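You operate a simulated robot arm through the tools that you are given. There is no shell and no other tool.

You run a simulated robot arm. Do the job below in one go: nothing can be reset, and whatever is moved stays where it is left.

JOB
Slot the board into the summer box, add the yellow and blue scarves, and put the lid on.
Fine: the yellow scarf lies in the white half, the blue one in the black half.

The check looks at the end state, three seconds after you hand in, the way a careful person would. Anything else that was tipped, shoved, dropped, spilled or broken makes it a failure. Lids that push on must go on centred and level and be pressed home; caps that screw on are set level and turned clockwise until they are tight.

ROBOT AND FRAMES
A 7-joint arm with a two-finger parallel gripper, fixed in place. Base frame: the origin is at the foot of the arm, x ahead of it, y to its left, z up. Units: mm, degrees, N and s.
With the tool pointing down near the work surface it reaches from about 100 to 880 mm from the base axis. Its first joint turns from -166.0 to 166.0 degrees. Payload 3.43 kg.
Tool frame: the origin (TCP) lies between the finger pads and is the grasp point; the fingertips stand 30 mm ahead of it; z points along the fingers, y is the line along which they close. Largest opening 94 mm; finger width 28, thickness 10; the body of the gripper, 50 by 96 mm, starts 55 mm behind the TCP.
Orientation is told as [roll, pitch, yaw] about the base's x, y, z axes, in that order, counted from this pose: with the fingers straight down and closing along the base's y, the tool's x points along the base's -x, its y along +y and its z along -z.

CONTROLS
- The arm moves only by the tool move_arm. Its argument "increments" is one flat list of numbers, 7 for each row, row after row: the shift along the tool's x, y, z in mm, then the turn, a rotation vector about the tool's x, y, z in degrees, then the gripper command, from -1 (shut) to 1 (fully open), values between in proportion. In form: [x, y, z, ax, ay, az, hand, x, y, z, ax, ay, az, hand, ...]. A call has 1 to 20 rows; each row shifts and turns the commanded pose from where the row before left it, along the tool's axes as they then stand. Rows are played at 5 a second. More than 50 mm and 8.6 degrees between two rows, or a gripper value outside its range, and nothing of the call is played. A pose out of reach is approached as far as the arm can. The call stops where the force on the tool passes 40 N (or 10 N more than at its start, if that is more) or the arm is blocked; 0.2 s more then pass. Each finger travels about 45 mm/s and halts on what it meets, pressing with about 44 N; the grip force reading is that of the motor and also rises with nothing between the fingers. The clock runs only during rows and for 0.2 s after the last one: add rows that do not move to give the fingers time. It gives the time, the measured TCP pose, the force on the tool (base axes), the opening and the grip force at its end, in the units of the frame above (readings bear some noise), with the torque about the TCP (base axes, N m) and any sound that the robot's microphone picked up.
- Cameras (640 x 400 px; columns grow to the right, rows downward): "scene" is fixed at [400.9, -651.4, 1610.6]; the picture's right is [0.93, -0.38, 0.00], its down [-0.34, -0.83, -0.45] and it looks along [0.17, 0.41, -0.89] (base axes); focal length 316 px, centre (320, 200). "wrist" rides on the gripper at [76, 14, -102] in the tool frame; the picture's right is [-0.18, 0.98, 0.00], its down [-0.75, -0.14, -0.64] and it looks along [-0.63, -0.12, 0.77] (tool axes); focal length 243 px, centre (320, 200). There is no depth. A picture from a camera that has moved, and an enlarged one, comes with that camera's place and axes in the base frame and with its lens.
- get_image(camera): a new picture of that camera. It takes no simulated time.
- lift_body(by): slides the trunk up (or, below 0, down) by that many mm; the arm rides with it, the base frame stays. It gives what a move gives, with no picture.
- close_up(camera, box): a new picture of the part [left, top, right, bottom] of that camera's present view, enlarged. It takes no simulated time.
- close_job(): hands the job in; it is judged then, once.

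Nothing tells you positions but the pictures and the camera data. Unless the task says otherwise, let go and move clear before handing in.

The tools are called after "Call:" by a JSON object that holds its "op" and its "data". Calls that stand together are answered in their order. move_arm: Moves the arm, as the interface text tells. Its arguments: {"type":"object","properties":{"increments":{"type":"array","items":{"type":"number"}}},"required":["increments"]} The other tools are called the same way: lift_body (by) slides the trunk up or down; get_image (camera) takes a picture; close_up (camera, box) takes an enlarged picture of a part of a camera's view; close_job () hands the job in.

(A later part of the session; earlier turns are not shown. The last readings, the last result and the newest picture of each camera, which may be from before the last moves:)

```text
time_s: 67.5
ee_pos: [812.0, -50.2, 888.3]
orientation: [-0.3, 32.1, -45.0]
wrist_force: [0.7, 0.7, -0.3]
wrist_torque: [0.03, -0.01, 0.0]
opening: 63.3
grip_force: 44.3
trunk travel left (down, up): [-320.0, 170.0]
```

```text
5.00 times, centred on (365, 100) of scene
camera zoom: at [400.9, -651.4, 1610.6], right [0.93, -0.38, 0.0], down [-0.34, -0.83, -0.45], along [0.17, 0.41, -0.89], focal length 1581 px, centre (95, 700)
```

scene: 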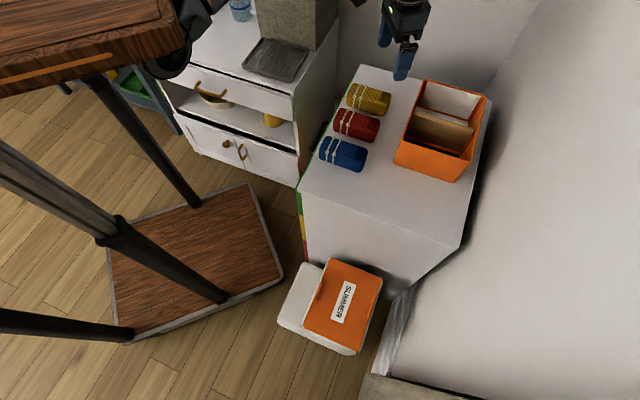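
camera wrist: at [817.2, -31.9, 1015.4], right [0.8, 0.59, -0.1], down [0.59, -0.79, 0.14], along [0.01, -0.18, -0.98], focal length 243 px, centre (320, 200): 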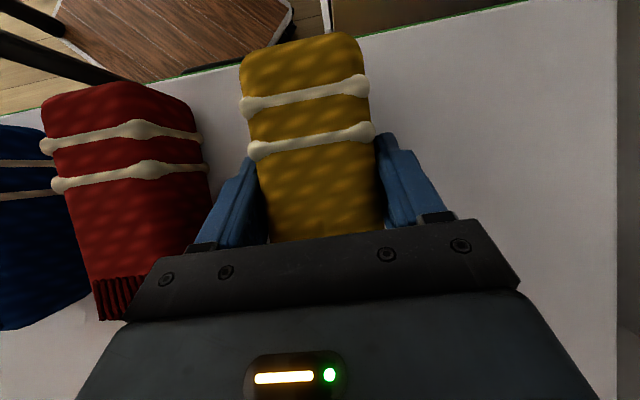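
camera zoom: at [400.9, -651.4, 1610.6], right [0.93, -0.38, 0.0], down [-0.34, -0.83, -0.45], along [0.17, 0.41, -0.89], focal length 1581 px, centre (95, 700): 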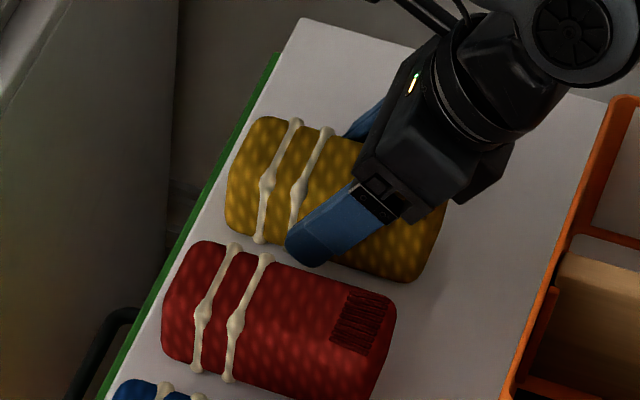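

Yellow is gripped (63 mm opening). Lifting with the trunk.

Call:
{"op": "lift_body", "data": {"by": 20}}

Call:
{"op": "lift_body", "data": {"by": 125}}

Call:
{"op": "get_image", "data": {"camera": "wrist"}}

Call:
{"op": "get_image", "data": {"camera": "scene"}}

```text
time_s: 68.1
ee_pos: [812.3, -50.7, 908.4]
orientation: [-0.2, 32.1, -45.1]
wrist_force: [0.2, -0.1, -0.8]
wrist_torque: [0.0, 0.0, -0.02]
opening: 63.8
grip_force: 44.5
trunk travel left (down, up): [-340.0, 150.0]
```

```text
time_s: 69.7
ee_pos: [812.5, -50.5, 1032.8]
orientation: [-0.2, 32.1, -45.0]
wrist_force: [0.4, 0.1, -0.8]
wrist_torque: [0.01, 0.03, -0.06]
opening: 63.7
grip_force: 43.6
trunk travel left (down, up): [-465.0, 25.0]
```

```text
taken
camera wrist: at [817.3, -31.9, 1160.3], right [0.8, 0.59, -0.1], down [0.59, -0.79, 0.14], along [0.0, -0.18, -0.98], focal length 243 px, centre (320, 200)
```

wrist: 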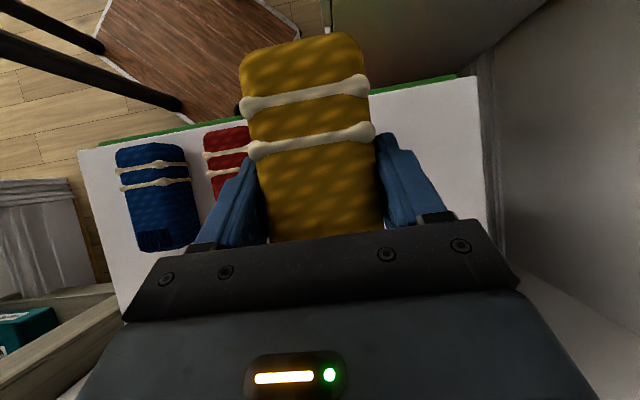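

```text
taken
```

scene: 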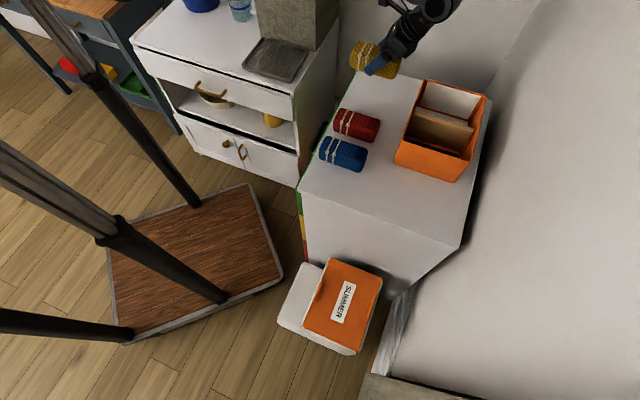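

Moving the yellow scarf across to above the white half.

Call:
{"op": "move_arm", "data": {"increments": [-31.2, 0.5, -19.5, 0, 0, 0, -0.4, -31.2, 0.5, -19.5, 0, 0, 0, -0.4, -31.2, 0.5, -19.5, 0, 0, 0, -0.4, -31.2, 0.6, -19.5, 0, 0, 0, -0.4, -31.2, 0.6, -19.5, 0, 0, 0, -0.4, -31.2, 0.6, -19.5, 0, 0, 0, -0.4, 0, 0, 0, 0, 0, 0, -0.4]}}

Call:
{"op": "get_image", "data": {"camera": "wrist"}}

Call:
{"op": "close_up", "data": {"camera": "scene", "box": [380, 30, 510, 180]}}

Call:
{"op": "close_up", "data": {"camera": "scene", "box": [0, 0, 640, 2]}}

```text
time_s: 71.3
ee_pos: [863.7, -101.5, 1035.5]
orientation: [-0.2, 32.1, -44.9]
wrist_force: [0.2, 0.5, -0.3]
wrist_torque: [0.01, 0.0, 0.01]
opening: 63.7
grip_force: 44.2
out of reach, approached as far as the arm can: row 3, 4, 5, 6
trunk travel left (down, up): [-465.0, 25.0]
```

```text
taken
camera wrist: at [868.9, -83.6, 1161.7], right [0.8, 0.59, -0.1], down [0.59, -0.79, 0.14], along [0.01, -0.18, -0.98], focal length 243 px, centre (320, 200)
```

wrist: 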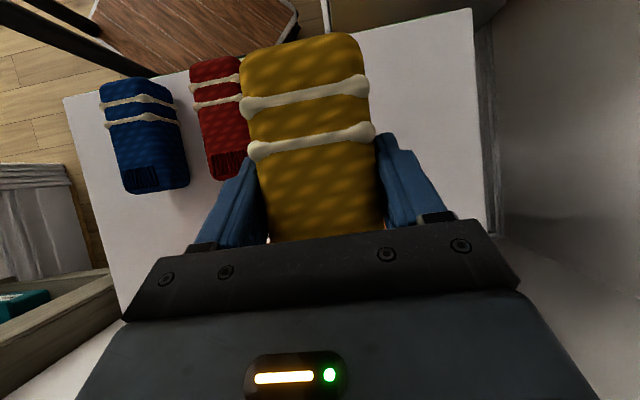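

```text
2.67 times, centred on (445, 105) of scene
camera zoom: at [400.9, -651.4, 1610.6], right [0.93, -0.38, 0.0], down [-0.34, -0.83, -0.45], along [0.17, 0.41, -0.89], focal length 843 px, centre (-13, 453)
```

zoom: 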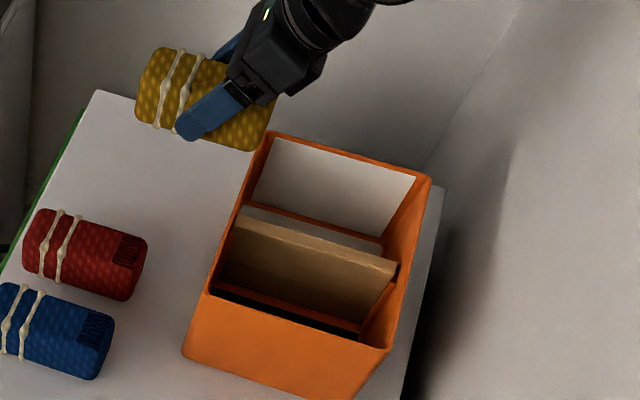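

```text
1.00 times, centred on (320, 1) of scene (not enlarged: the box is as wide or as high as the picture)
camera zoom: at [400.9, -651.4, 1610.6], right [0.93, -0.38, 0.0], down [-0.34, -0.83, -0.45], along [0.17, 0.41, -0.89], focal length 316 px, centre (320, 399)
```

zoom: 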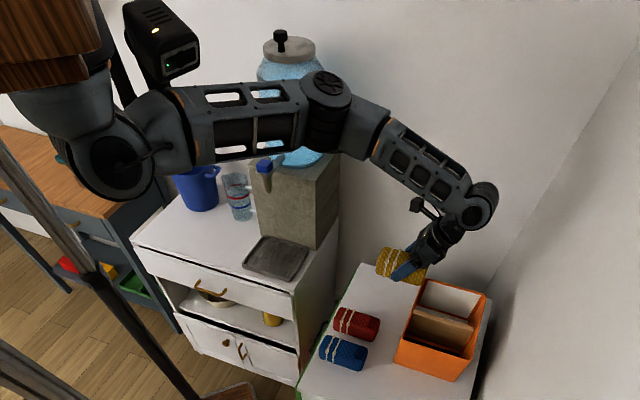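

With this tilt the wrist can't reach the box, so I'll set the yellow scarf down on the free table area in front of the box and re-grasp it there with a vertical tool. First I'll bring the command back to the arm's actual pose, then move to the near side.

Call:
{"op": "move_arm", "data": {"increments": [31.4, 0, 19.6, 0, 0, 0, -0.4, 31.4, 0, 19.6, 0, 0, 0, -0.4, 31.4, 0, 19.6, 0, 0, 0, -0.4, 31.4, 0, 19.6, 0, 0, 0, -0.4, 0, 0, 0, 0, 0, 0, -0.4]}}

Call:
{"op": "move_arm", "data": {"increments": [-7.2, -33.6, -4.5, 0, 0, 0, -0.4, -7.2, -33.6, -4.5, 0, 0, 0, -0.4, -7.2, -33.6, -4.5, 0, 0, 0, -0.4, -7.2, -33.6, -4.5, 0, 0, 0, -0.4, -7.2, -33.6, -4.5, 0, 0, 0, -0.4, -7.2, -33.6, -4.5, 0, 0, 0, -0.4, -7.2, -33.6, -4.5, 0, 0, 0, -0.4, -7.2, -33.6, -4.5, 0, 0, 0, -0.4, 0, 0, 0, 0, 0, 0, -0.4]}}

Call:
{"op": "close_up", "data": {"camera": "scene", "box": [300, 30, 510, 240]}}

Call:
{"op": "get_image", "data": {"camera": "wrist"}}

```text
time_s: 72.5
ee_pos: [758.2, -9.2, 1031.7]
orientation: [-0.6, 32.1, -46.7]
wrist_force: [-0.4, -0.1, -0.7]
wrist_torque: [0.0, -0.02, 0.01]
opening: 63.7
grip_force: 43.3
trunk travel left (down, up): [-465.0, 25.0]
```

```text
time_s: 74.5
ee_pos: [618.7, -233.6, 1033.8]
orientation: [-0.2, 32.0, -45.0]
wrist_force: [-0.6, -0.5, -0.5]
wrist_torque: [0.01, 0.02, -0.02]
opening: 63.6
grip_force: 44.0
trunk travel left (down, up): [-465.0, 25.0]
```

```text
1.90 times, centred on (405, 135) of scene
camera zoom: at [400.9, -651.4, 1610.6], right [0.93, -0.38, 0.0], down [-0.34, -0.83, -0.45], along [0.17, 0.41, -0.89], focal length 602 px, centre (158, 324)
```

zoom: 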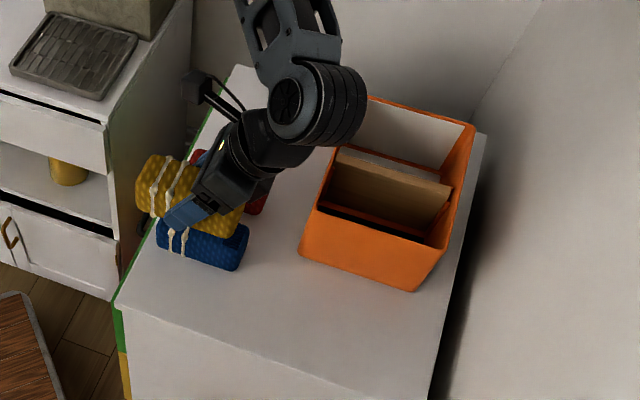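

```text
taken
camera wrist: at [623.4, -215.8, 1160.4], right [0.8, 0.59, -0.1], down [0.59, -0.79, 0.14], along [0.01, -0.18, -0.98], focal length 243 px, centre (320, 200)
```

wrist: 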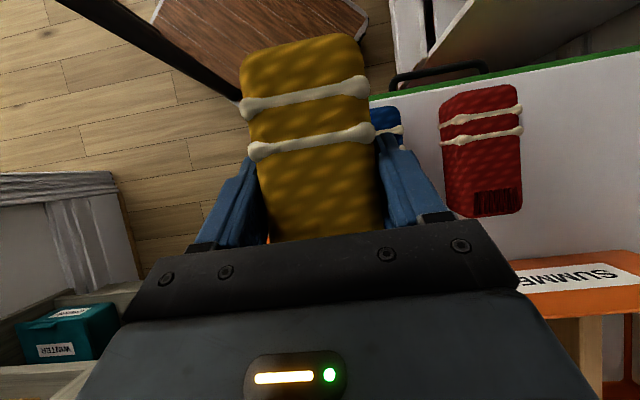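

The command had been clamped at the reached pose, so I'm at q = 603. Moving right along q to the free spot.

Call:
{"op": "move_arm", "data": {"increments": [-31.2, 0, -19.5, 0, 0, 0, -0.4, -31.2, 0, -19.5, 0, 0, 0, -0.4, -31.2, 0, -19.5, 0, 0, 0, -0.4, -31.1, 0, -19.4, 0, 0, 0, -0.4, 0, 0, 0, 0, 0, 0, -0.4]}}

Call:
{"op": "close_up", "data": {"camera": "scene", "box": [300, 30, 510, 240]}}

Call:
{"op": "get_image", "data": {"camera": "wrist"}}

```text
time_s: 75.7
ee_pos: [720.6, -339.5, 1035.6]
orientation: [-0.2, 32.1, -45.0]
wrist_force: [-0.4, -0.6, -1.1]
wrist_torque: [-0.01, -0.01, 0.0]
opening: 63.4
grip_force: 44.1
trunk travel left (down, up): [-465.0, 25.0]
```

```text
1.90 times, centred on (405, 135) of scene
camera zoom: at [400.9, -651.4, 1610.6], right [0.93, -0.38, 0.0], down [-0.34, -0.83, -0.45], along [0.17, 0.41, -0.89], focal length 602 px, centre (158, 324)
```

zoom: 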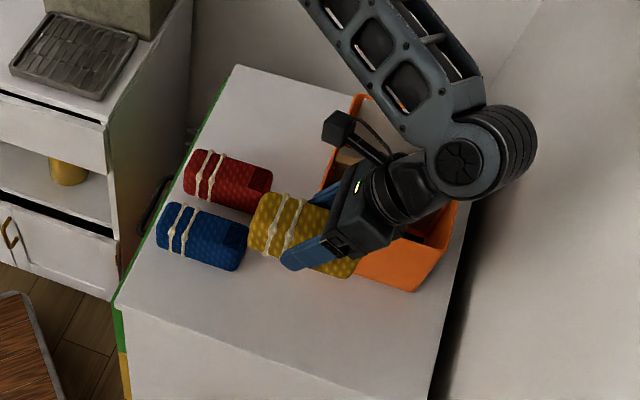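

```text
taken
camera wrist: at [726.0, -321.3, 1162.4], right [0.8, 0.59, -0.1], down [0.59, -0.79, 0.14], along [0.0, -0.18, -0.98], focal length 243 px, centre (320, 200)
```

wrist: 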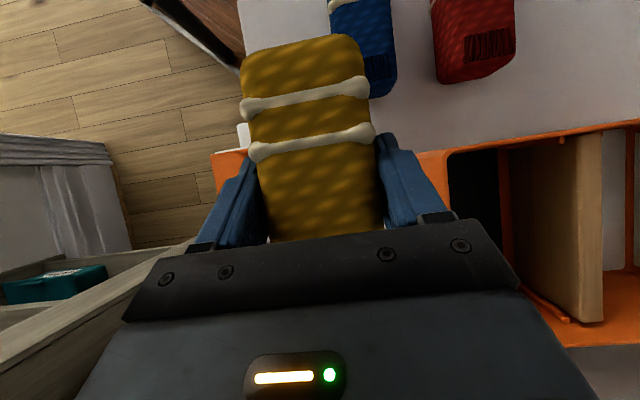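

Call:
{"op": "move_arm", "data": {"increments": [0, -10, 0, 0, 0, 0, -0.4, 0, -10, 0, 0, 0, 0, -0.4, 0, 0, 0, 0, 0, 0, -0.4]}}

Call:
{"op": "lift_body", "data": {"by": -135}}

Call:
{"op": "close_up", "data": {"camera": "scene", "box": [300, 30, 510, 240]}}

```text
time_s: 76.5
ee_pos: [705.3, -352.7, 1035.0]
orientation: [-0.2, 32.0, -45.0]
wrist_force: [0.5, 0.5, -1.0]
wrist_torque: [-0.02, -0.02, -0.01]
opening: 63.8
grip_force: 44.0
trunk travel left (down, up): [-465.0, 25.0]
```

```text
time_s: 78.1
ee_pos: [706.4, -353.2, 900.9]
orientation: [-0.2, 32.1, -45.1]
wrist_force: [0.4, 0.3, -0.6]
wrist_torque: [-0.02, -0.03, 0.02]
opening: 63.6
grip_force: 43.8
trunk travel left (down, up): [-330.0, 160.0]
```

```text
1.90 times, centred on (405, 135) of scene
camera zoom: at [400.9, -651.4, 1610.6], right [0.93, -0.38, 0.0], down [-0.34, -0.83, -0.45], along [0.17, 0.41, -0.89], focal length 602 px, centre (158, 324)
```

zoom: 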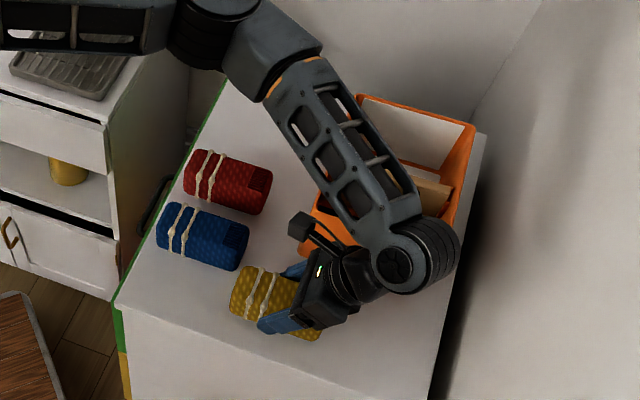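

Call:
{"op": "move_arm", "data": {"increments": [-2.1, 0, 3.4, 0, 0, 0, -0.4, -2.1, 0, 3.4, 0, 0, 0, -0.4, 0, 0, 0, 0, 0, 0, -0.4]}}

Call:
{"op": "move_arm", "data": {"increments": [-1.06, 0, 1.7, 0, 0, 0, -0.4, -0.53, 0, 0.85, 0, 0, 0, -0.4, 0, 0, 0, 0, 0, 0, -0.4]}}

```text
time_s: 78.9
ee_pos: [705.4, -352.8, 893.8]
orientation: [-0.2, 32.1, -45.1]
wrist_force: [0.2, -0.6, -0.9]
wrist_torque: [0.01, 0.04, -0.01]
opening: 63.3
grip_force: 43.9
trunk travel left (down, up): [-330.0, 160.0]
```

```text
time_s: 79.7
ee_pos: [706.0, -354.0, 891.0]
orientation: [-0.2, 32.1, -45.0]
wrist_force: [0.3, 0.4, -1.3]
wrist_torque: [0.02, -0.01, 0.03]
opening: 63.6
grip_force: 44.0
trunk travel left (down, up): [-330.0, 160.0]
```

Call:
{"op": "move_arm", "data": {"increments": [-0.53, 0, 0.85, 0, 0, 0, -0.4, -0.53, 0, 0.85, 0, 0, 0, -0.4, 0, 0, 0, 0, 0, 0, -0.4]}}

Call:
{"op": "move_arm", "data": {"increments": [-0.53, 0, 0.85, 0, 0, 0, -0.4, 0, 0, 0, 0, 0, 0, -0.4]}}

```text
time_s: 80.5
ee_pos: [706.9, -352.4, 888.9]
orientation: [-0.1, 32.1, -45.0]
wrist_force: [-0.2, -1.3, 5.4]
wrist_torque: [0.29, 0.06, 0.03]
opening: 63.7
grip_force: 44.3
trunk travel left (down, up): [-330.0, 160.0]
```

```text
time_s: 81.1
ee_pos: [705.8, -353.0, 889.5]
orientation: [-0.2, 32.0, -44.9]
wrist_force: [1.8, -2.5, 25.1]
wrist_torque: [0.47, 0.02, -0.05]
opening: 63.7
grip_force: 44.0
trunk travel left (down, up): [-330.0, 160.0]
```

The scarf is on the table. Releasing, then backing out along the tool axis.

Call:
{"op": "move_arm", "data": {"increments": [0.5, 0, -0.85, 0, 0, 0, -0.4, 0, 0, 0, 0, 0, 0, 0.4, 0, 0, 0, 0, 0, 0, 0.8, 0, 0, 0, 0, 0, 0, 1, 0, 0, 0, 0, 0, 0, 1, 0, 0, 0, 0, 0, 0, 1]}}

Call:
{"op": "move_arm", "data": {"increments": [0, 0, -20, 0, 0, 0, 1, 0, 0, -20, 0, 0, 0, 1, 15, 0, -24, 0, 0, 0, 1, 15, 0, -24, 0, 0, 0, 1, 15, 0, -24, 0, 0, 0, 1, 0, 0, 0, 0, 0, 0, 1]}}

Call:
{"op": "get_image", "data": {"camera": "wrist"}}

Call:
{"op": "close_up", "data": {"camera": "scene", "box": [300, 30, 510, 240]}}

```text
time_s: 82.5
ee_pos: [705.7, -352.5, 887.6]
orientation: [-0.1, 32.1, -45.0]
wrist_force: [0.4, 0.2, -0.5]
wrist_torque: [0.03, 0.02, 0.0]
opening: 93.8
grip_force: 0.0
trunk travel left (down, up): [-330.0, 160.0]
```

```text
time_s: 83.9
ee_pos: [721.5, -368.0, 1008.4]
orientation: [-0.2, 32.1, -45.0]
wrist_force: [-0.4, -0.8, 0.1]
wrist_torque: [0.0, 0.03, 0.01]
opening: 93.9
grip_force: 0.1
trunk travel left (down, up): [-330.0, 160.0]
```

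```text
taken
camera wrist: at [725.9, -349.5, 1134.8], right [0.8, 0.59, -0.1], down [0.59, -0.79, 0.14], along [0.01, -0.18, -0.98], focal length 243 px, centre (320, 200)
```

wrist: 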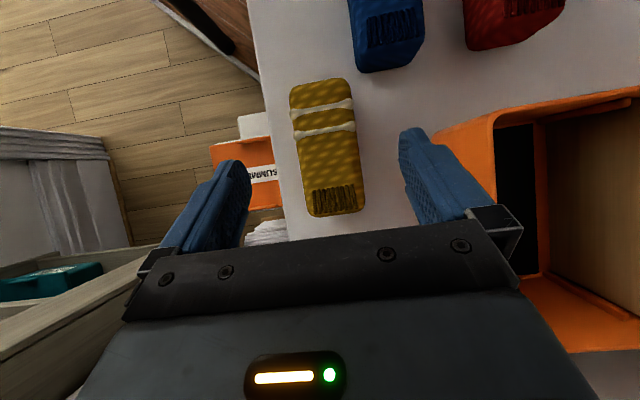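

```text
1.90 times, centred on (405, 135) of scene
camera zoom: at [400.9, -651.4, 1610.6], right [0.93, -0.38, 0.0], down [-0.34, -0.83, -0.45], along [0.17, 0.41, -0.89], focal length 602 px, centre (158, 324)
```

zoom: 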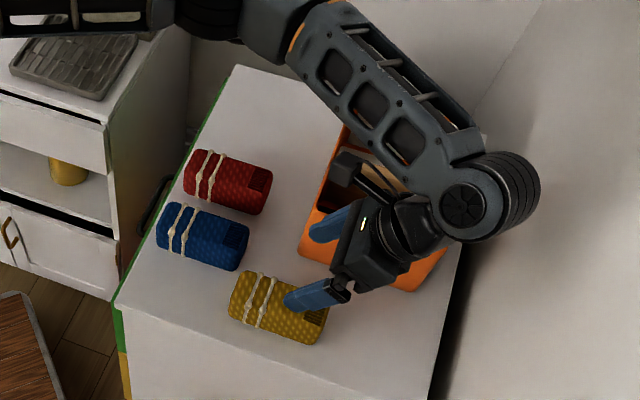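

Now I'll turn the tool vertical and view the scarf again.

Call:
{"op": "move_arm", "data": {"increments": [0, 0, 0, 0, -8, 0, 1, 0, 0, 0, 0, -8, 0, 1, 0, 0, 0, 0, -8, 0, 1, 0, 0, 0, 0, -8, 0, 1, 0, 0, 0, 0, 0, 0, 1]}}

Call:
{"op": "get_image", "data": {"camera": "wrist"}}

Call:
{"op": "close_up", "data": {"camera": "wrist", "box": [200, 0, 440, 170]}}

```text
time_s: 85.1
ee_pos: [721.4, -367.2, 1007.3]
orientation: [-0.3, 0.0, -44.8]
wrist_force: [-0.2, 0.3, -0.9]
wrist_torque: [0.01, 0.0, 0.01]
opening: 93.8
grip_force: 0.0
trunk travel left (down, up): [-330.0, 160.0]
```

```text
taken
camera wrist: at [679.4, -302.7, 1109.4], right [0.82, 0.57, 0.0], down [0.44, -0.63, 0.64], along [0.36, -0.53, -0.77], focal length 243 px, centre (320, 200)
```

wrist: 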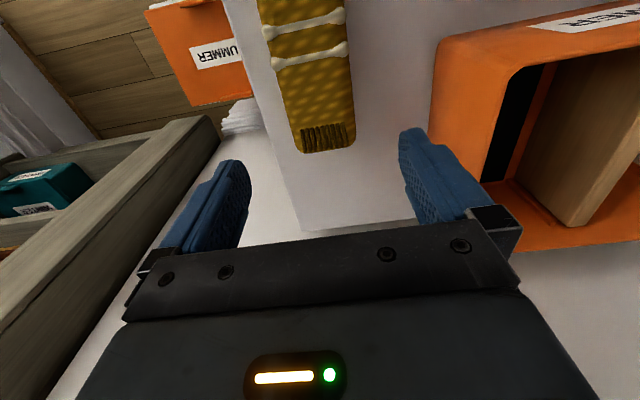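

```text
2.35 times, centred on (320, 85) of wrist
camera zoom: at [679.4, -302.7, 1109.4], right [0.82, 0.57, 0.0], down [0.44, -0.63, 0.64], along [0.36, -0.53, -0.77], focal length 571 px, centre (320, 471)
```

zoom: 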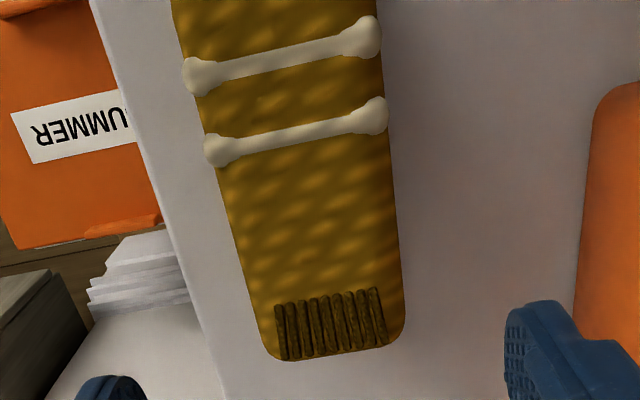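

The scarf is centred under the gripper in p. Descending vertically to grasp it at its middle.

Call:
{"op": "move_arm", "data": {"increments": [12, 0, 20, 0, 0, 0, 1, 12, 0, 20, 0, 0, 0, 1, 0, 0, 25, 0, 0, 0, 1, 0, 0, 25, 0, 0, 0, 1, 0, 0, 25, 0, 0, 0, 1, 0, 0, 0, 0, 0, 0, 1]}}

Call:
{"op": "get_image", "data": {"camera": "wrist"}}

Call:
{"op": "close_up", "data": {"camera": "scene", "box": [340, 100, 460, 220]}}

```text
time_s: 86.5
ee_pos: [703.9, -351.1, 889.9]
orientation: [-0.1, 0.1, -44.9]
wrist_force: [0.5, -1.2, 0.4]
wrist_torque: [0.04, -0.02, 0.0]
opening: 93.9
grip_force: 0.2
trunk travel left (down, up): [-330.0, 160.0]
```

```text
taken
camera wrist: at [662.3, -286.8, 993.1], right [0.82, 0.57, 0.0], down [0.44, -0.63, 0.64], along [0.36, -0.53, -0.77], focal length 243 px, centre (320, 200)
```

wrist: 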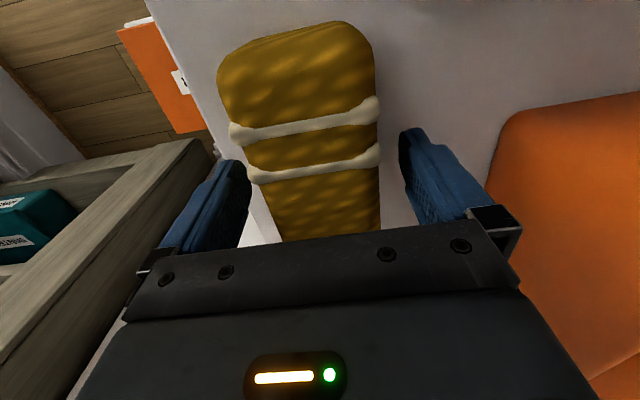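

```text
3.33 times, centred on (400, 160) of scene
camera zoom: at [400.9, -651.4, 1610.6], right [0.93, -0.38, 0.0], down [-0.34, -0.83, -0.45], along [0.17, 0.41, -0.89], focal length 1054 px, centre (53, 333)
```

zoom: 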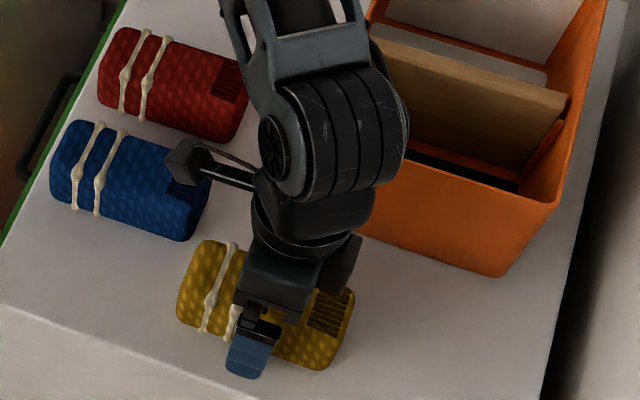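

Call:
{"op": "move_arm", "data": {"increments": [0, 0, 0, 0, 0, 0, 0.5, 0, 0, 0, 0, 0, 0, 0.2, 0, 0, 0, 0, 0, 0, -0.1, 0, 0, 0, 0, 0, 0, -0.4, 0, 0, 0, 0, 0, 0, -0.4, 0, 0, 0, 0, 0, 0, -0.4]}}

Call:
{"op": "lift_body", "data": {"by": 145}}

Call:
{"op": "get_image", "data": {"camera": "wrist"}}

Call:
{"op": "close_up", "data": {"camera": "scene", "box": [340, 60, 500, 220]}}

```text
time_s: 87.9
ee_pos: [705.0, -351.7, 890.6]
orientation: [-0.2, 0.1, -44.9]
wrist_force: [0.7, 0.0, 0.8]
wrist_torque: [0.02, 0.0, -0.03]
opening: 63.5
grip_force: 43.7
trunk travel left (down, up): [-330.0, 160.0]
```

```text
time_s: 89.6
ee_pos: [703.9, -352.5, 1035.4]
orientation: [-0.2, 0.1, -44.9]
wrist_force: [-0.1, 0.3, -0.2]
wrist_torque: [-0.01, 0.02, 0.02]
opening: 63.8
grip_force: 43.7
trunk travel left (down, up): [-475.0, 15.0]
```

```text
taken
camera wrist: at [662.4, -286.8, 1138.3], right [0.82, 0.57, 0.0], down [0.44, -0.63, 0.64], along [0.36, -0.53, -0.77], focal length 243 px, centre (320, 200)
```

wrist: 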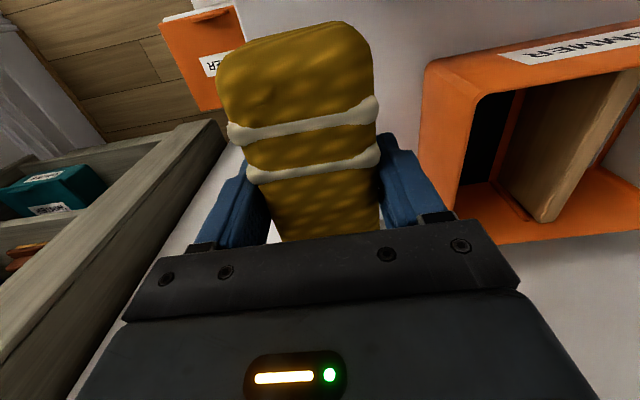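

```text
2.50 times, centred on (420, 140) of scene
camera zoom: at [400.9, -651.4, 1610.6], right [0.93, -0.38, 0.0], down [-0.34, -0.83, -0.45], along [0.17, 0.41, -0.89], focal length 790 px, centre (70, 350)
```

zoom: 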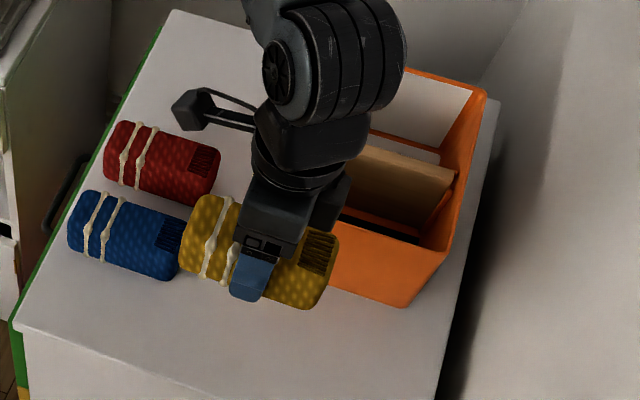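

Carrying the yellow scarf over the board to above the white half.

Call:
{"op": "move_arm", "data": {"increments": [-10.4, 36.6, 0, 0, 0, 0, -0.4, -10.4, 36.6, 0, 0, 0, 0, -0.4, -10.4, 36.6, 0, 0, 0, 0, -0.4, -10.4, 36.6, 0, 0, 0, 0, -0.4, -10.4, 36.6, 0, 0, 0, 0, -0.4, -10.4, 36.6, 0, 0, 0, 0, -0.4, -10.4, 36.6, 0, 0, 0, 0, -0.4, -10.2, 36.8, 0, 0, 0, 0, -0.4, 0, 0, 0, 0, 0, 0, -0.4]}}

Call:
{"op": "get_image", "data": {"camera": "wrist"}}

Call:
{"op": "close_up", "data": {"camera": "scene", "box": [380, 30, 520, 180]}}

```text
time_s: 91.6
ee_pos: [946.7, -215.3, 1035.3]
orientation: [-0.2, 0.0, -44.8]
wrist_force: [-0.1, 0.6, -1.6]
wrist_torque: [-0.02, -0.04, 0.01]
opening: 63.7
grip_force: 43.3
out of reach, approached as far as the arm can: row 8
trunk travel left (down, up): [-475.0, 15.0]
```

```text
taken
camera wrist: at [905.5, -150.7, 1137.8], right [0.82, 0.57, 0.0], down [0.44, -0.63, 0.64], along [0.36, -0.53, -0.77], focal length 243 px, centre (320, 200)
```

wrist: 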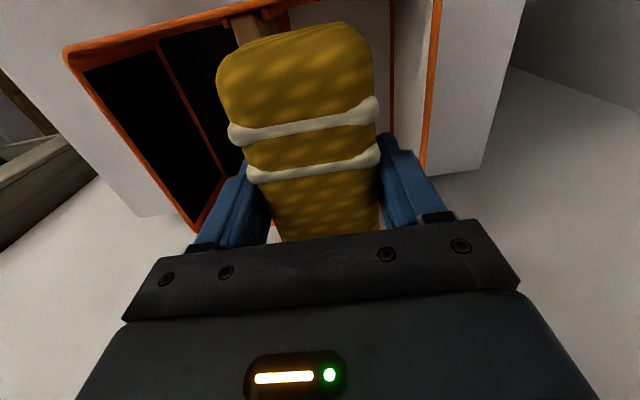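

```text
2.67 times, centred on (450, 105) of scene
camera zoom: at [400.9, -651.4, 1610.6], right [0.93, -0.38, 0.0], down [-0.34, -0.83, -0.45], along [0.17, 0.41, -0.89], focal length 843 px, centre (-27, 453)
```

zoom: 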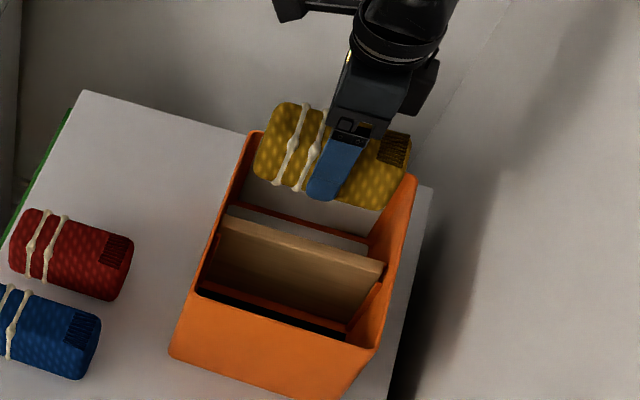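

Slightly out of reach with the trunk this high; lowering the trunk relative to the arm gives more reach. I'll trade arm height for trunk height and then finish the last 25 mm.

Call:
{"op": "move_arm", "data": {"increments": [0, 0, -30, 0, 0, 0, -0.4, 0, 0, -30, 0, 0, 0, -0.4, 0, 0, -30, 0, 0, 0, -0.4, 0, 0, -30, 0, 0, 0, -0.4, 0, 0, -30, 0, 0, 0, -0.4, 0, 0, -30, 0, 0, 0, -0.4, 0, 0, 0, 0, 0, 0, -0.4]}}

Call:
{"op": "move_arm", "data": {"increments": [-1.5, 6, 0, 0, 0, 0, -0.4, -1.5, 6, 0, 0, 0, 0, -0.4, -1.5, 6, 0, 0, 0, 0, -0.4, -1.5, 7, 0, 0, 0, 0, -0.4, 0, 0, 0, 0, 0, 0, -0.4]}}

Call:
{"op": "get_image", "data": {"camera": "wrist"}}

```text
time_s: 93.2
ee_pos: [947.8, -216.3, 1216.7]
orientation: [-0.2, 0.1, -45.0]
wrist_force: [0.2, 0.2, -1.2]
wrist_torque: [-0.02, -0.02, 0.01]
opening: 63.6
grip_force: 44.6
trunk travel left (down, up): [-475.0, 15.0]
```

```text
time_s: 94.4
ee_pos: [953.5, -212.4, 1215.7]
orientation: [-0.1, 0.1, -44.7]
wrist_force: [0.3, 0.3, -0.3]
wrist_torque: [-0.01, -0.02, -0.01]
opening: 64.0
grip_force: 44.0
out of reach, approached as far as the arm can: row 2, 3, 4
trunk travel left (down, up): [-475.0, 15.0]
```

```text
taken
camera wrist: at [911.8, -147.7, 1317.3], right [0.82, 0.57, 0.0], down [0.44, -0.63, 0.64], along [0.36, -0.53, -0.77], focal length 243 px, centre (320, 200)
```

wrist: 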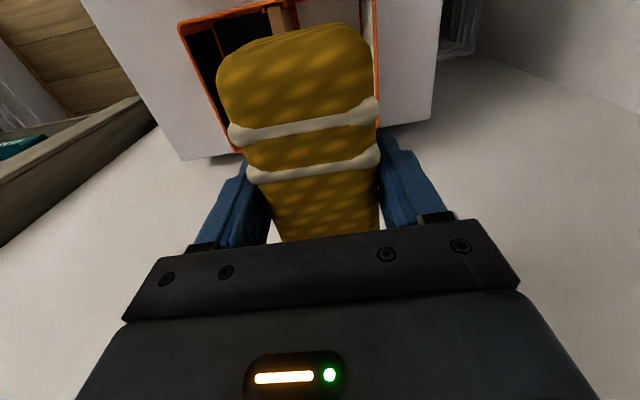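

Only about 10 mm short. I'll lean the tool outward by 5°, which extends the reach, and finish the move.

Call:
{"op": "move_arm", "data": {"increments": [0, 0, 0, 0, -2.5, 0, -0.4, 0, 0, 0, 0, -2.5, 0, -0.4, 0, 6, 0, 0, 0, 0, -0.4, 0, 6, 0, 0, 0, 0, -0.4, 0, 6, 0, 0, 0, 0, -0.4, 0, 0, 0, 0, 0, 0, -0.4]}}

Call:
{"op": "get_image", "data": {"camera": "wrist"}}

```text
time_s: 95.8
ee_pos: [962.6, -203.4, 1215.1]
orientation: [-0.1, -5.0, -44.9]
wrist_force: [-0.4, 0.3, -1.0]
wrist_torque: [0.03, 0.0, 0.01]
opening: 63.8
grip_force: 43.7
out of reach, approached as far as the arm can: row 5
trunk travel left (down, up): [-475.0, 15.0]
```

```text
taken
camera wrist: at [914.4, -132.5, 1311.0], right [0.82, 0.57, 0.01], down [0.39, -0.59, 0.7], along [0.41, -0.58, -0.71], focal length 243 px, centre (320, 200)
```

wrist: 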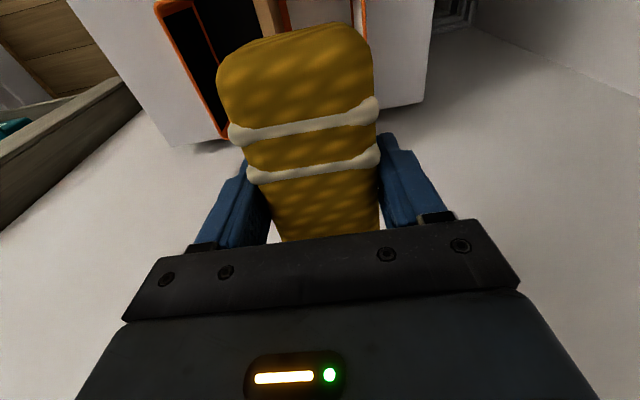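

Call:
{"op": "move_arm", "data": {"increments": [0, 0, 0, 0, -2, 0, -0.4, 0, 2.5, 0, 0, 0, 0, -0.4, 0, 2.5, 0, 0, 0, 0, -0.4, 0, 0, 0, 0, 0, 0, -0.4]}}

Call:
{"op": "lift_body", "data": {"by": -175}}

Call:
{"op": "get_image", "data": {"camera": "wrist"}}

Call:
{"op": "close_up", "data": {"camera": "scene", "box": [380, 30, 520, 180]}}

```text
time_s: 96.8
ee_pos: [966.6, -199.9, 1216.8]
orientation: [-0.2, -6.9, -44.8]
wrist_force: [-0.4, -0.2, -0.4]
wrist_torque: [0.0, -0.04, 0.01]
opening: 63.4
grip_force: 44.3
trunk travel left (down, up): [-475.0, 15.0]
```

```text
time_s: 98.8
ee_pos: [965.1, -199.9, 1039.9]
orientation: [-0.2, -6.9, -44.9]
wrist_force: [0.0, -0.7, -1.5]
wrist_torque: [-0.01, 0.02, -0.01]
opening: 63.8
grip_force: 44.1
trunk travel left (down, up): [-300.0, 190.0]
```

```text
taken
camera wrist: at [915.3, -126.6, 1132.9], right [0.82, 0.57, 0.02], down [0.38, -0.57, 0.73], along [0.42, -0.59, -0.68], focal length 243 px, centre (320, 200)
```

wrist: 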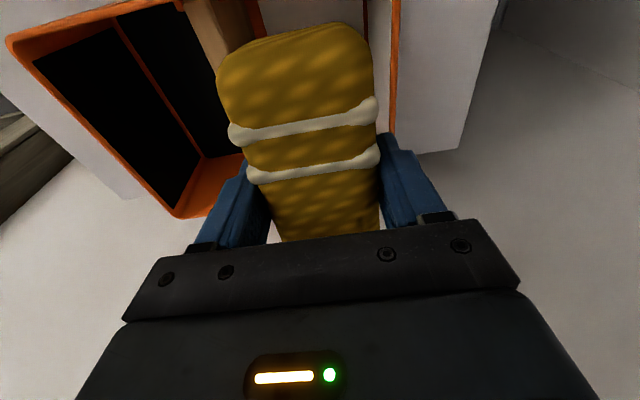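

```text
2.67 times, centred on (450, 105) of scene
camera zoom: at [400.9, -651.4, 1610.6], right [0.93, -0.38, 0.0], down [-0.34, -0.83, -0.45], along [0.17, 0.41, -0.89], focal length 843 px, centre (-27, 453)
```

zoom: 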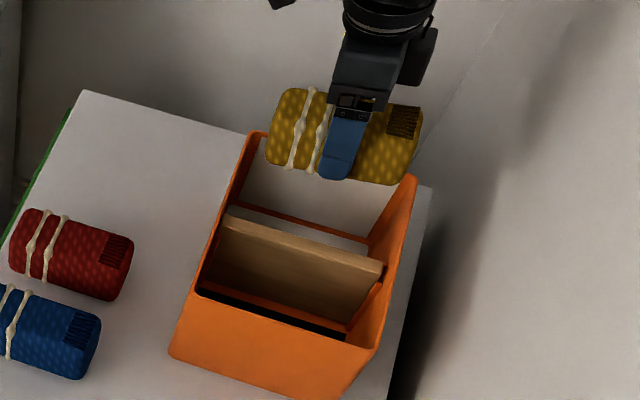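

Aligned: p ≈ 543, q ≈ 824. Lowering into the white half.

Call:
{"op": "lift_body", "data": {"by": -50}}

Call:
{"op": "close_up", "data": {"camera": "scene", "box": [390, 40, 500, 160]}}

Call:
{"op": "get_image", "data": {"camera": "wrist"}}

```text
time_s: 99.7
ee_pos: [966.3, -199.6, 990.4]
orientation: [-0.3, -6.9, -44.9]
wrist_force: [-0.4, -0.3, -1.1]
wrist_torque: [0.02, 0.0, 0.03]
opening: 63.6
grip_force: 44.5
trunk travel left (down, up): [-250.0, 240.0]
```

```text
3.33 times, centred on (445, 100) of scene
camera zoom: at [400.9, -651.4, 1610.6], right [0.93, -0.38, 0.0], down [-0.34, -0.83, -0.45], along [0.17, 0.41, -0.89], focal length 1054 px, centre (-97, 533)
```

zoom: 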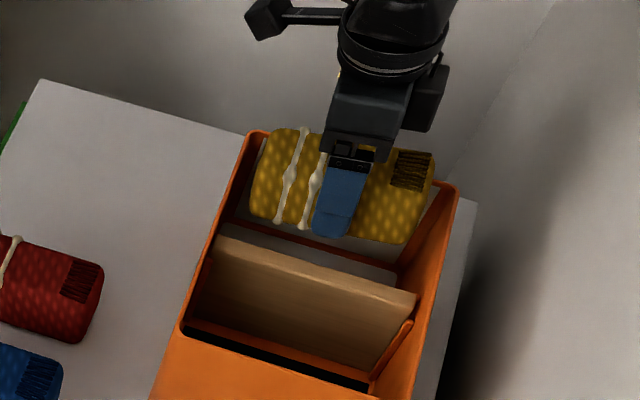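

```text
taken
camera wrist: at [915.3, -126.6, 1082.9], right [0.82, 0.57, 0.02], down [0.38, -0.57, 0.73], along [0.42, -0.59, -0.68], focal length 243 px, centre (320, 200)
```

wrist: 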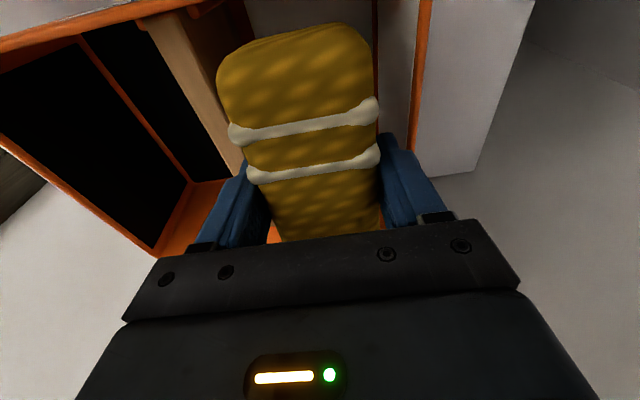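

Call:
{"op": "lift_body", "data": {"by": -45}}

Call:
{"op": "close_up", "data": {"camera": "scene", "box": [390, 40, 500, 160]}}

Call:
{"op": "close_up", "data": {"camera": "wrist", "box": [150, 0, 470, 240]}}

```text
time_s: 100.6
ee_pos: [966.1, -200.3, 945.4]
orientation: [-0.2, -7.0, -44.9]
wrist_force: [0.1, -0.1, 0.1]
wrist_torque: [0.01, 0.01, -0.02]
opening: 63.7
grip_force: 44.3
trunk travel left (down, up): [-205.0, 285.0]
```

```text
3.33 times, centred on (445, 100) of scene
camera zoom: at [400.9, -651.4, 1610.6], right [0.93, -0.38, 0.0], down [-0.34, -0.83, -0.45], along [0.17, 0.41, -0.89], focal length 1054 px, centre (-97, 533)
```

zoom: 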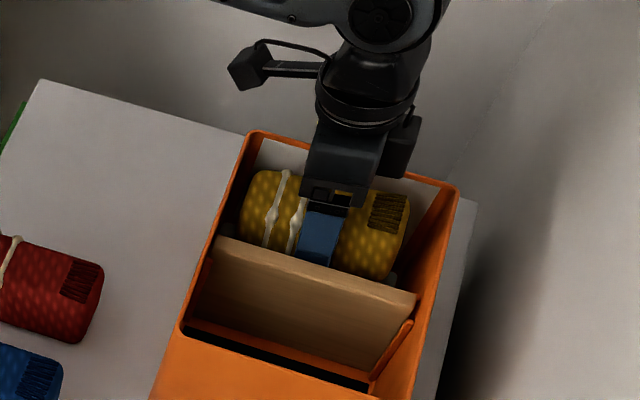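

```text
1.67 times, centred on (310, 120) of wrist
camera zoom: at [915.3, -126.6, 1037.9], right [0.82, 0.57, 0.02], down [0.38, -0.57, 0.73], along [0.42, -0.59, -0.68], focal length 404 px, centre (337, 333)
```

zoom: 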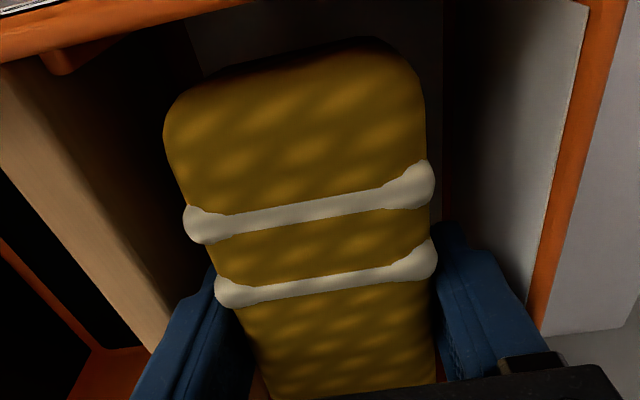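

Call:
{"op": "lift_body", "data": {"by": -25}}

Call:
{"op": "move_arm", "data": {"increments": [0.4, 0, 3, 0, 0, 0, -0.4, 0.4, 0, 3, 0, 0, 0, -0.4, 0.3, 0, 2, 0, 0, 0, -0.4, 0, 0, 0, 0, 0, 0, -0.4]}}

Call:
{"op": "close_up", "data": {"camera": "scene", "box": [390, 40, 500, 160]}}

```text
time_s: 101.3
ee_pos: [965.6, -199.6, 921.8]
orientation: [-0.3, -6.9, -44.8]
wrist_force: [-0.1, 0.8, -1.0]
wrist_torque: [-0.01, -0.02, 0.02]
opening: 63.9
grip_force: 43.9
trunk travel left (down, up): [-180.0, 310.0]
```

```text
time_s: 102.3
ee_pos: [965.8, -199.7, 912.2]
orientation: [-0.2, -6.9, -44.9]
wrist_force: [-0.1, 0.5, -0.5]
wrist_torque: [0.04, -0.01, -0.02]
opening: 63.6
grip_force: 43.8
trunk travel left (down, up): [-180.0, 310.0]
```

```text
3.33 times, centred on (445, 100) of scene
camera zoom: at [400.9, -651.4, 1610.6], right [0.93, -0.38, 0.0], down [-0.34, -0.83, -0.45], along [0.17, 0.41, -0.89], focal length 1054 px, centre (-97, 533)
```

zoom: 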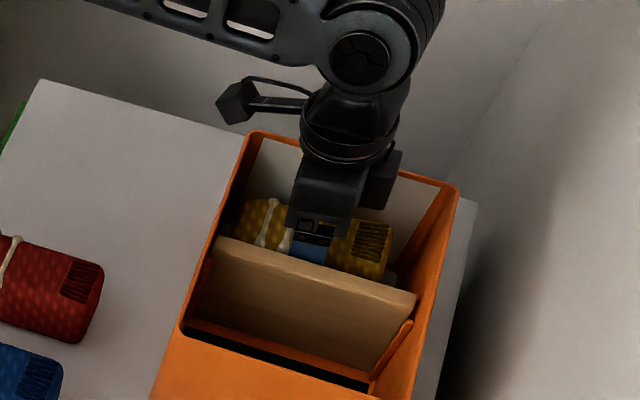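

Call:
{"op": "move_arm", "data": {"increments": [0.25, 0, 2, 0, 0, 0, -0.4, 0.25, 0, 2, 0, 0, 0, -0.4, 0, 0, 0, 0, 0, 0, -0.4]}}

Call:
{"op": "move_arm", "data": {"increments": [0.12, 0, 1, 0, 0, 0, -0.4, 0.12, 0, 1, 0, 0, 0, -0.4, 0, 0, 0, 0, 0, 0, -0.4]}}

```text
time_s: 103.1
ee_pos: [966.1, -199.3, 906.9]
orientation: [-0.3, -7.0, -45.0]
wrist_force: [0.3, 0.3, -0.7]
wrist_torque: [-0.02, -0.01, 0.02]
opening: 63.2
grip_force: 44.5
trunk travel left (down, up): [-180.0, 310.0]
```

```text
time_s: 103.9
ee_pos: [965.6, -199.7, 906.1]
orientation: [-0.2, -6.9, -44.9]
wrist_force: [0.1, 0.4, 0.1]
wrist_torque: [0.0, -0.02, 0.03]
opening: 63.8
grip_force: 43.5
trunk travel left (down, up): [-180.0, 310.0]
```

Call:
{"op": "move_arm", "data": {"increments": [0.12, 0, 1, 0, 0, 0, -0.4, 0.12, 0, 1, 0, 0, 0, -0.4, 0, 0, 0, 0, 0, 0, -0.4]}}

Call:
{"op": "move_arm", "data": {"increments": [0.12, 0, 1, 0, 0, 0, -0.4, 0.12, 0, 1, 0, 0, 0, -0.4, 0, 0, 0, 0, 0, 0, -0.4]}}

```text
time_s: 104.7
ee_pos: [965.4, -200.9, 904.9]
orientation: [0.0, -7.0, -44.9]
wrist_force: [-0.5, 1.1, 5.3]
wrist_torque: [0.4, 0.23, 0.0]
opening: 63.8
grip_force: 44.0
trunk travel left (down, up): [-180.0, 310.0]
```

```text
time_s: 105.5
ee_pos: [965.6, -199.9, 904.5]
orientation: [-0.1, -7.1, -45.0]
wrist_force: [5.2, -2.4, 25.2]
wrist_torque: [0.98, 0.87, -0.14]
opening: 63.6
grip_force: 43.6
trunk travel left (down, up): [-180.0, 310.0]
```

Contact with the floor at the scarf's left end. Opening slightly so it settles flat, then rising straight up.

Call:
{"op": "move_arm", "data": {"increments": [0, 0, -0.5, 0, 0, 0, 0.38, 0, 0, 0, 0, 0, 0, 0.44, 0, 0, 0, 0, 0, 0, 0.5, 0, 0, 0, 0, 0, 0, 0.55, 0, 0, 0, 0, 0, 0, 0.55, 0, 0, 0, 0, 0, 0, 0.55]}}

Call:
{"op": "get_image", "data": {"camera": "wrist"}}

Call:
{"op": "close_up", "data": {"camera": "scene", "box": [390, 40, 500, 160]}}

```text
time_s: 106.9
ee_pos: [966.1, -200.3, 902.8]
orientation: [-0.3, -6.9, -45.0]
wrist_force: [-0.3, -0.5, 0.3]
wrist_torque: [0.0, 0.01, 0.0]
opening: 72.7
grip_force: 0.1
trunk travel left (down, up): [-180.0, 310.0]
```

```text
taken
camera wrist: at [915.5, -126.7, 995.0], right [0.82, 0.57, 0.02], down [0.38, -0.57, 0.73], along [0.42, -0.59, -0.68], focal length 243 px, centre (320, 200)
```

wrist: 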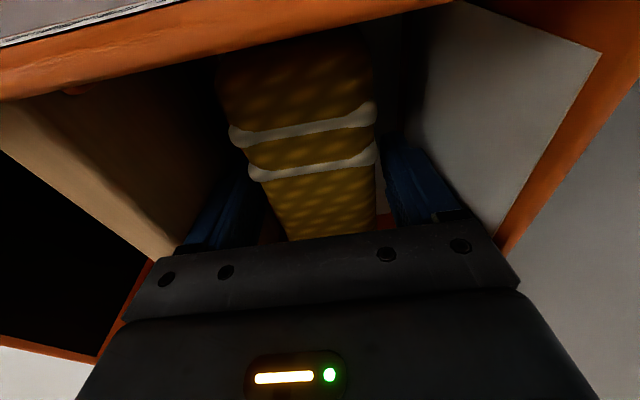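

```text
3.33 times, centred on (445, 100) of scene
camera zoom: at [400.9, -651.4, 1610.6], right [0.93, -0.38, 0.0], down [-0.34, -0.83, -0.45], along [0.17, 0.41, -0.89], focal length 1054 px, centre (-97, 533)
```

zoom: 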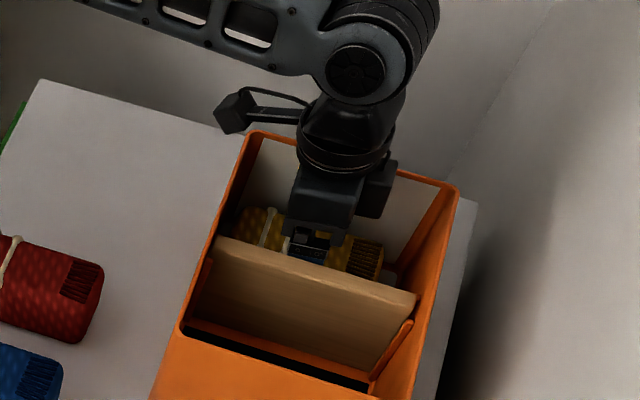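

Released. Raising straight up with the trunk and checking.

Call:
{"op": "lift_body", "data": {"by": 30}}

Call:
{"op": "lift_body", "data": {"by": 150}}

Call:
{"op": "get_image", "data": {"camera": "wrist"}}

Call:
{"op": "close_up", "data": {"camera": "scene", "box": [390, 40, 500, 160]}}

```text
time_s: 107.6
ee_pos: [965.5, -199.5, 933.0]
orientation: [-0.3, -6.9, -44.9]
wrist_force: [0.7, -0.5, -0.1]
wrist_torque: [-0.01, -0.01, 0.02]
opening: 73.0
grip_force: 0.1
trunk travel left (down, up): [-210.0, 280.0]
```

```text
time_s: 109.4
ee_pos: [966.4, -200.6, 1082.3]
orientation: [-0.1, -6.9, -44.8]
wrist_force: [-0.1, 0.3, -0.1]
wrist_torque: [0.0, 0.0, 0.02]
opening: 72.8
grip_force: 0.0
trunk travel left (down, up): [-360.0, 130.0]
```

```text
taken
camera wrist: at [915.5, -126.7, 1174.8], right [0.82, 0.57, 0.02], down [0.38, -0.57, 0.73], along [0.42, -0.59, -0.68], focal length 243 px, centre (320, 200)
```

wrist: 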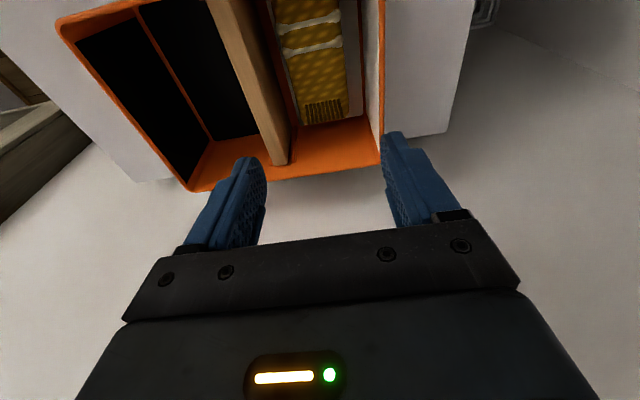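

```text
3.33 times, centred on (445, 100) of scene
camera zoom: at [400.9, -651.4, 1610.6], right [0.93, -0.38, 0.0], down [-0.34, -0.83, -0.45], along [0.17, 0.41, -0.89], focal length 1054 px, centre (-97, 533)
```

zoom: 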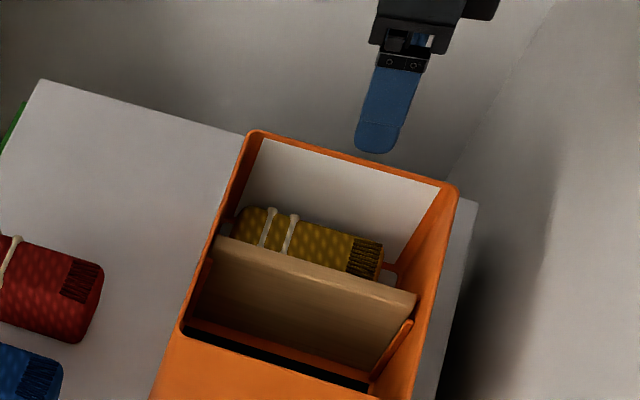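

Yellow lies in the white half. Moving over toward the blue scarf, going back to a vertical tool.

Call:
{"op": "move_arm", "data": {"increments": [0, -35.7, 0, 0, 1.15, 0, 1, 0, -35.7, 0, 0, 1.15, 0, 1, 0, -35.7, 0, 0, 1.15, 0, 1, 0, -35.7, 0, 0, 1.15, 0, 1, 0, -35.7, 0, 0, 1.15, 0, 1, 0, -35.5, 0, 0, 1.15, 0, 1, 0, 0, 0, 0, 0, 0, 1]}}

Call:
{"op": "move_arm", "data": {"increments": [35, 0, 0, 0, 0, 0, 1, 35, 0, 0, 0, 0, 0, 1, 35, 0, 0, 0, 0, 0, 1, 35, 0, 0, 0, 0, 0, 1, 0, 0, 0, 0, 0, 0, 1]}}

Call:
{"op": "get_image", "data": {"camera": "wrist"}}

```text
time_s: 111.0
ee_pos: [813.9, -353.1, 1086.2]
orientation: [-0.2, 0.0, -44.9]
wrist_force: [-1.2, -0.6, -0.1]
wrist_torque: [-0.01, 0.05, 0.0]
opening: 94.2
grip_force: 0.0
trunk travel left (down, up): [-360.0, 130.0]
```

```text
time_s: 112.2
ee_pos: [714.9, -252.3, 1084.3]
orientation: [-0.2, 0.0, -44.9]
wrist_force: [-0.2, -0.4, 0.2]
wrist_torque: [-0.03, -0.01, 0.0]
opening: 94.0
grip_force: 0.1
trunk travel left (down, up): [-360.0, 130.0]
```

```text
taken
camera wrist: at [673.0, -187.4, 1185.5], right [0.82, 0.57, 0.0], down [0.44, -0.63, 0.64], along [0.36, -0.53, -0.77], focal length 243 px, centre (320, 200)
```

wrist: 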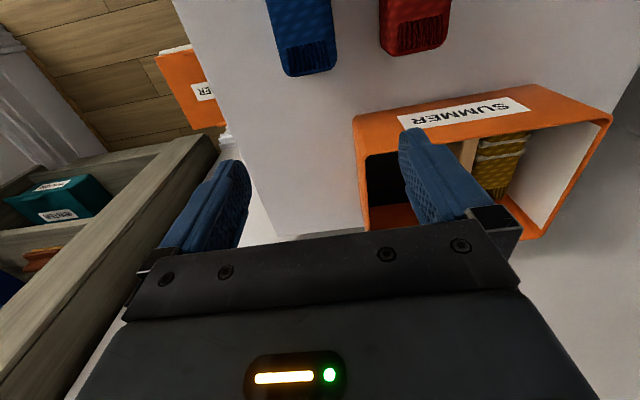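

Call:
{"op": "move_arm", "data": {"increments": [15, 0, 0, 0, 0, 0, 1, 15, 0, 0, 0, 0, 0, 1, 15, 0, 0, 0, 0, 0, 1, 15, 0, 0, 0, 0, 0, 1, 15, 0, 0, 0, 0, 0, 1, 0, 0, 0, 0, 0, 0, 1]}}

Call:
{"op": "get_image", "data": {"camera": "wrist"}}

Call:
{"op": "close_up", "data": {"camera": "scene", "box": [0, 0, 640, 2]}}

```text
time_s: 113.6
ee_pos: [663.0, -199.7, 1083.2]
orientation: [-0.2, 0.0, -44.9]
wrist_force: [0.6, -0.5, 0.0]
wrist_torque: [-0.01, -0.01, -0.01]
opening: 94.0
grip_force: 0.0
trunk travel left (down, up): [-360.0, 130.0]
```

```text
taken
camera wrist: at [621.2, -134.6, 1184.7], right [0.82, 0.57, 0.0], down [0.43, -0.63, 0.64], along [0.36, -0.53, -0.77], focal length 243 px, centre (320, 200)
```

wrist: 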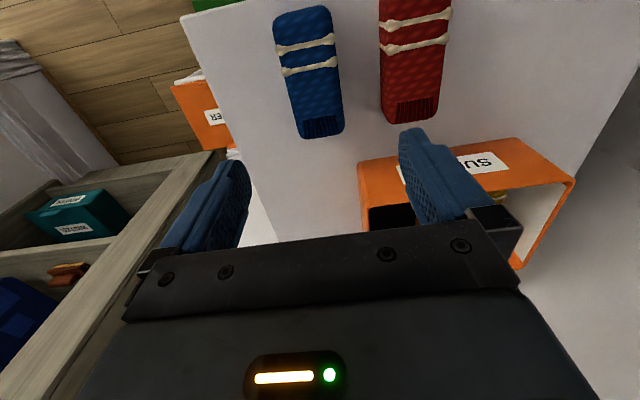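

```text
1.00 times, centred on (320, 1) of scene (not enlarged: the box is as wide or as high as the picture)
camera zoom: at [400.9, -651.4, 1610.6], right [0.93, -0.38, 0.0], down [-0.34, -0.83, -0.45], along [0.17, 0.41, -0.89], focal length 316 px, centre (320, 399)
```

zoom: 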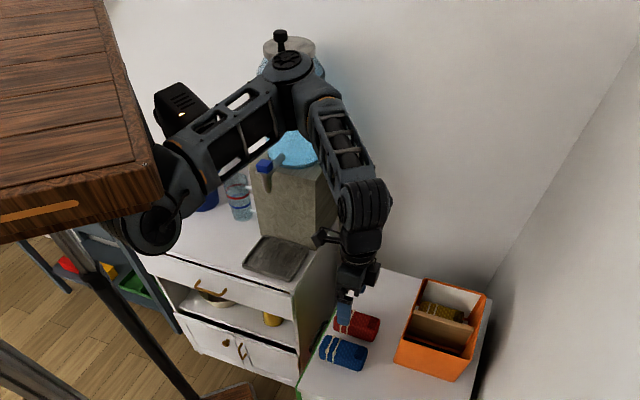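

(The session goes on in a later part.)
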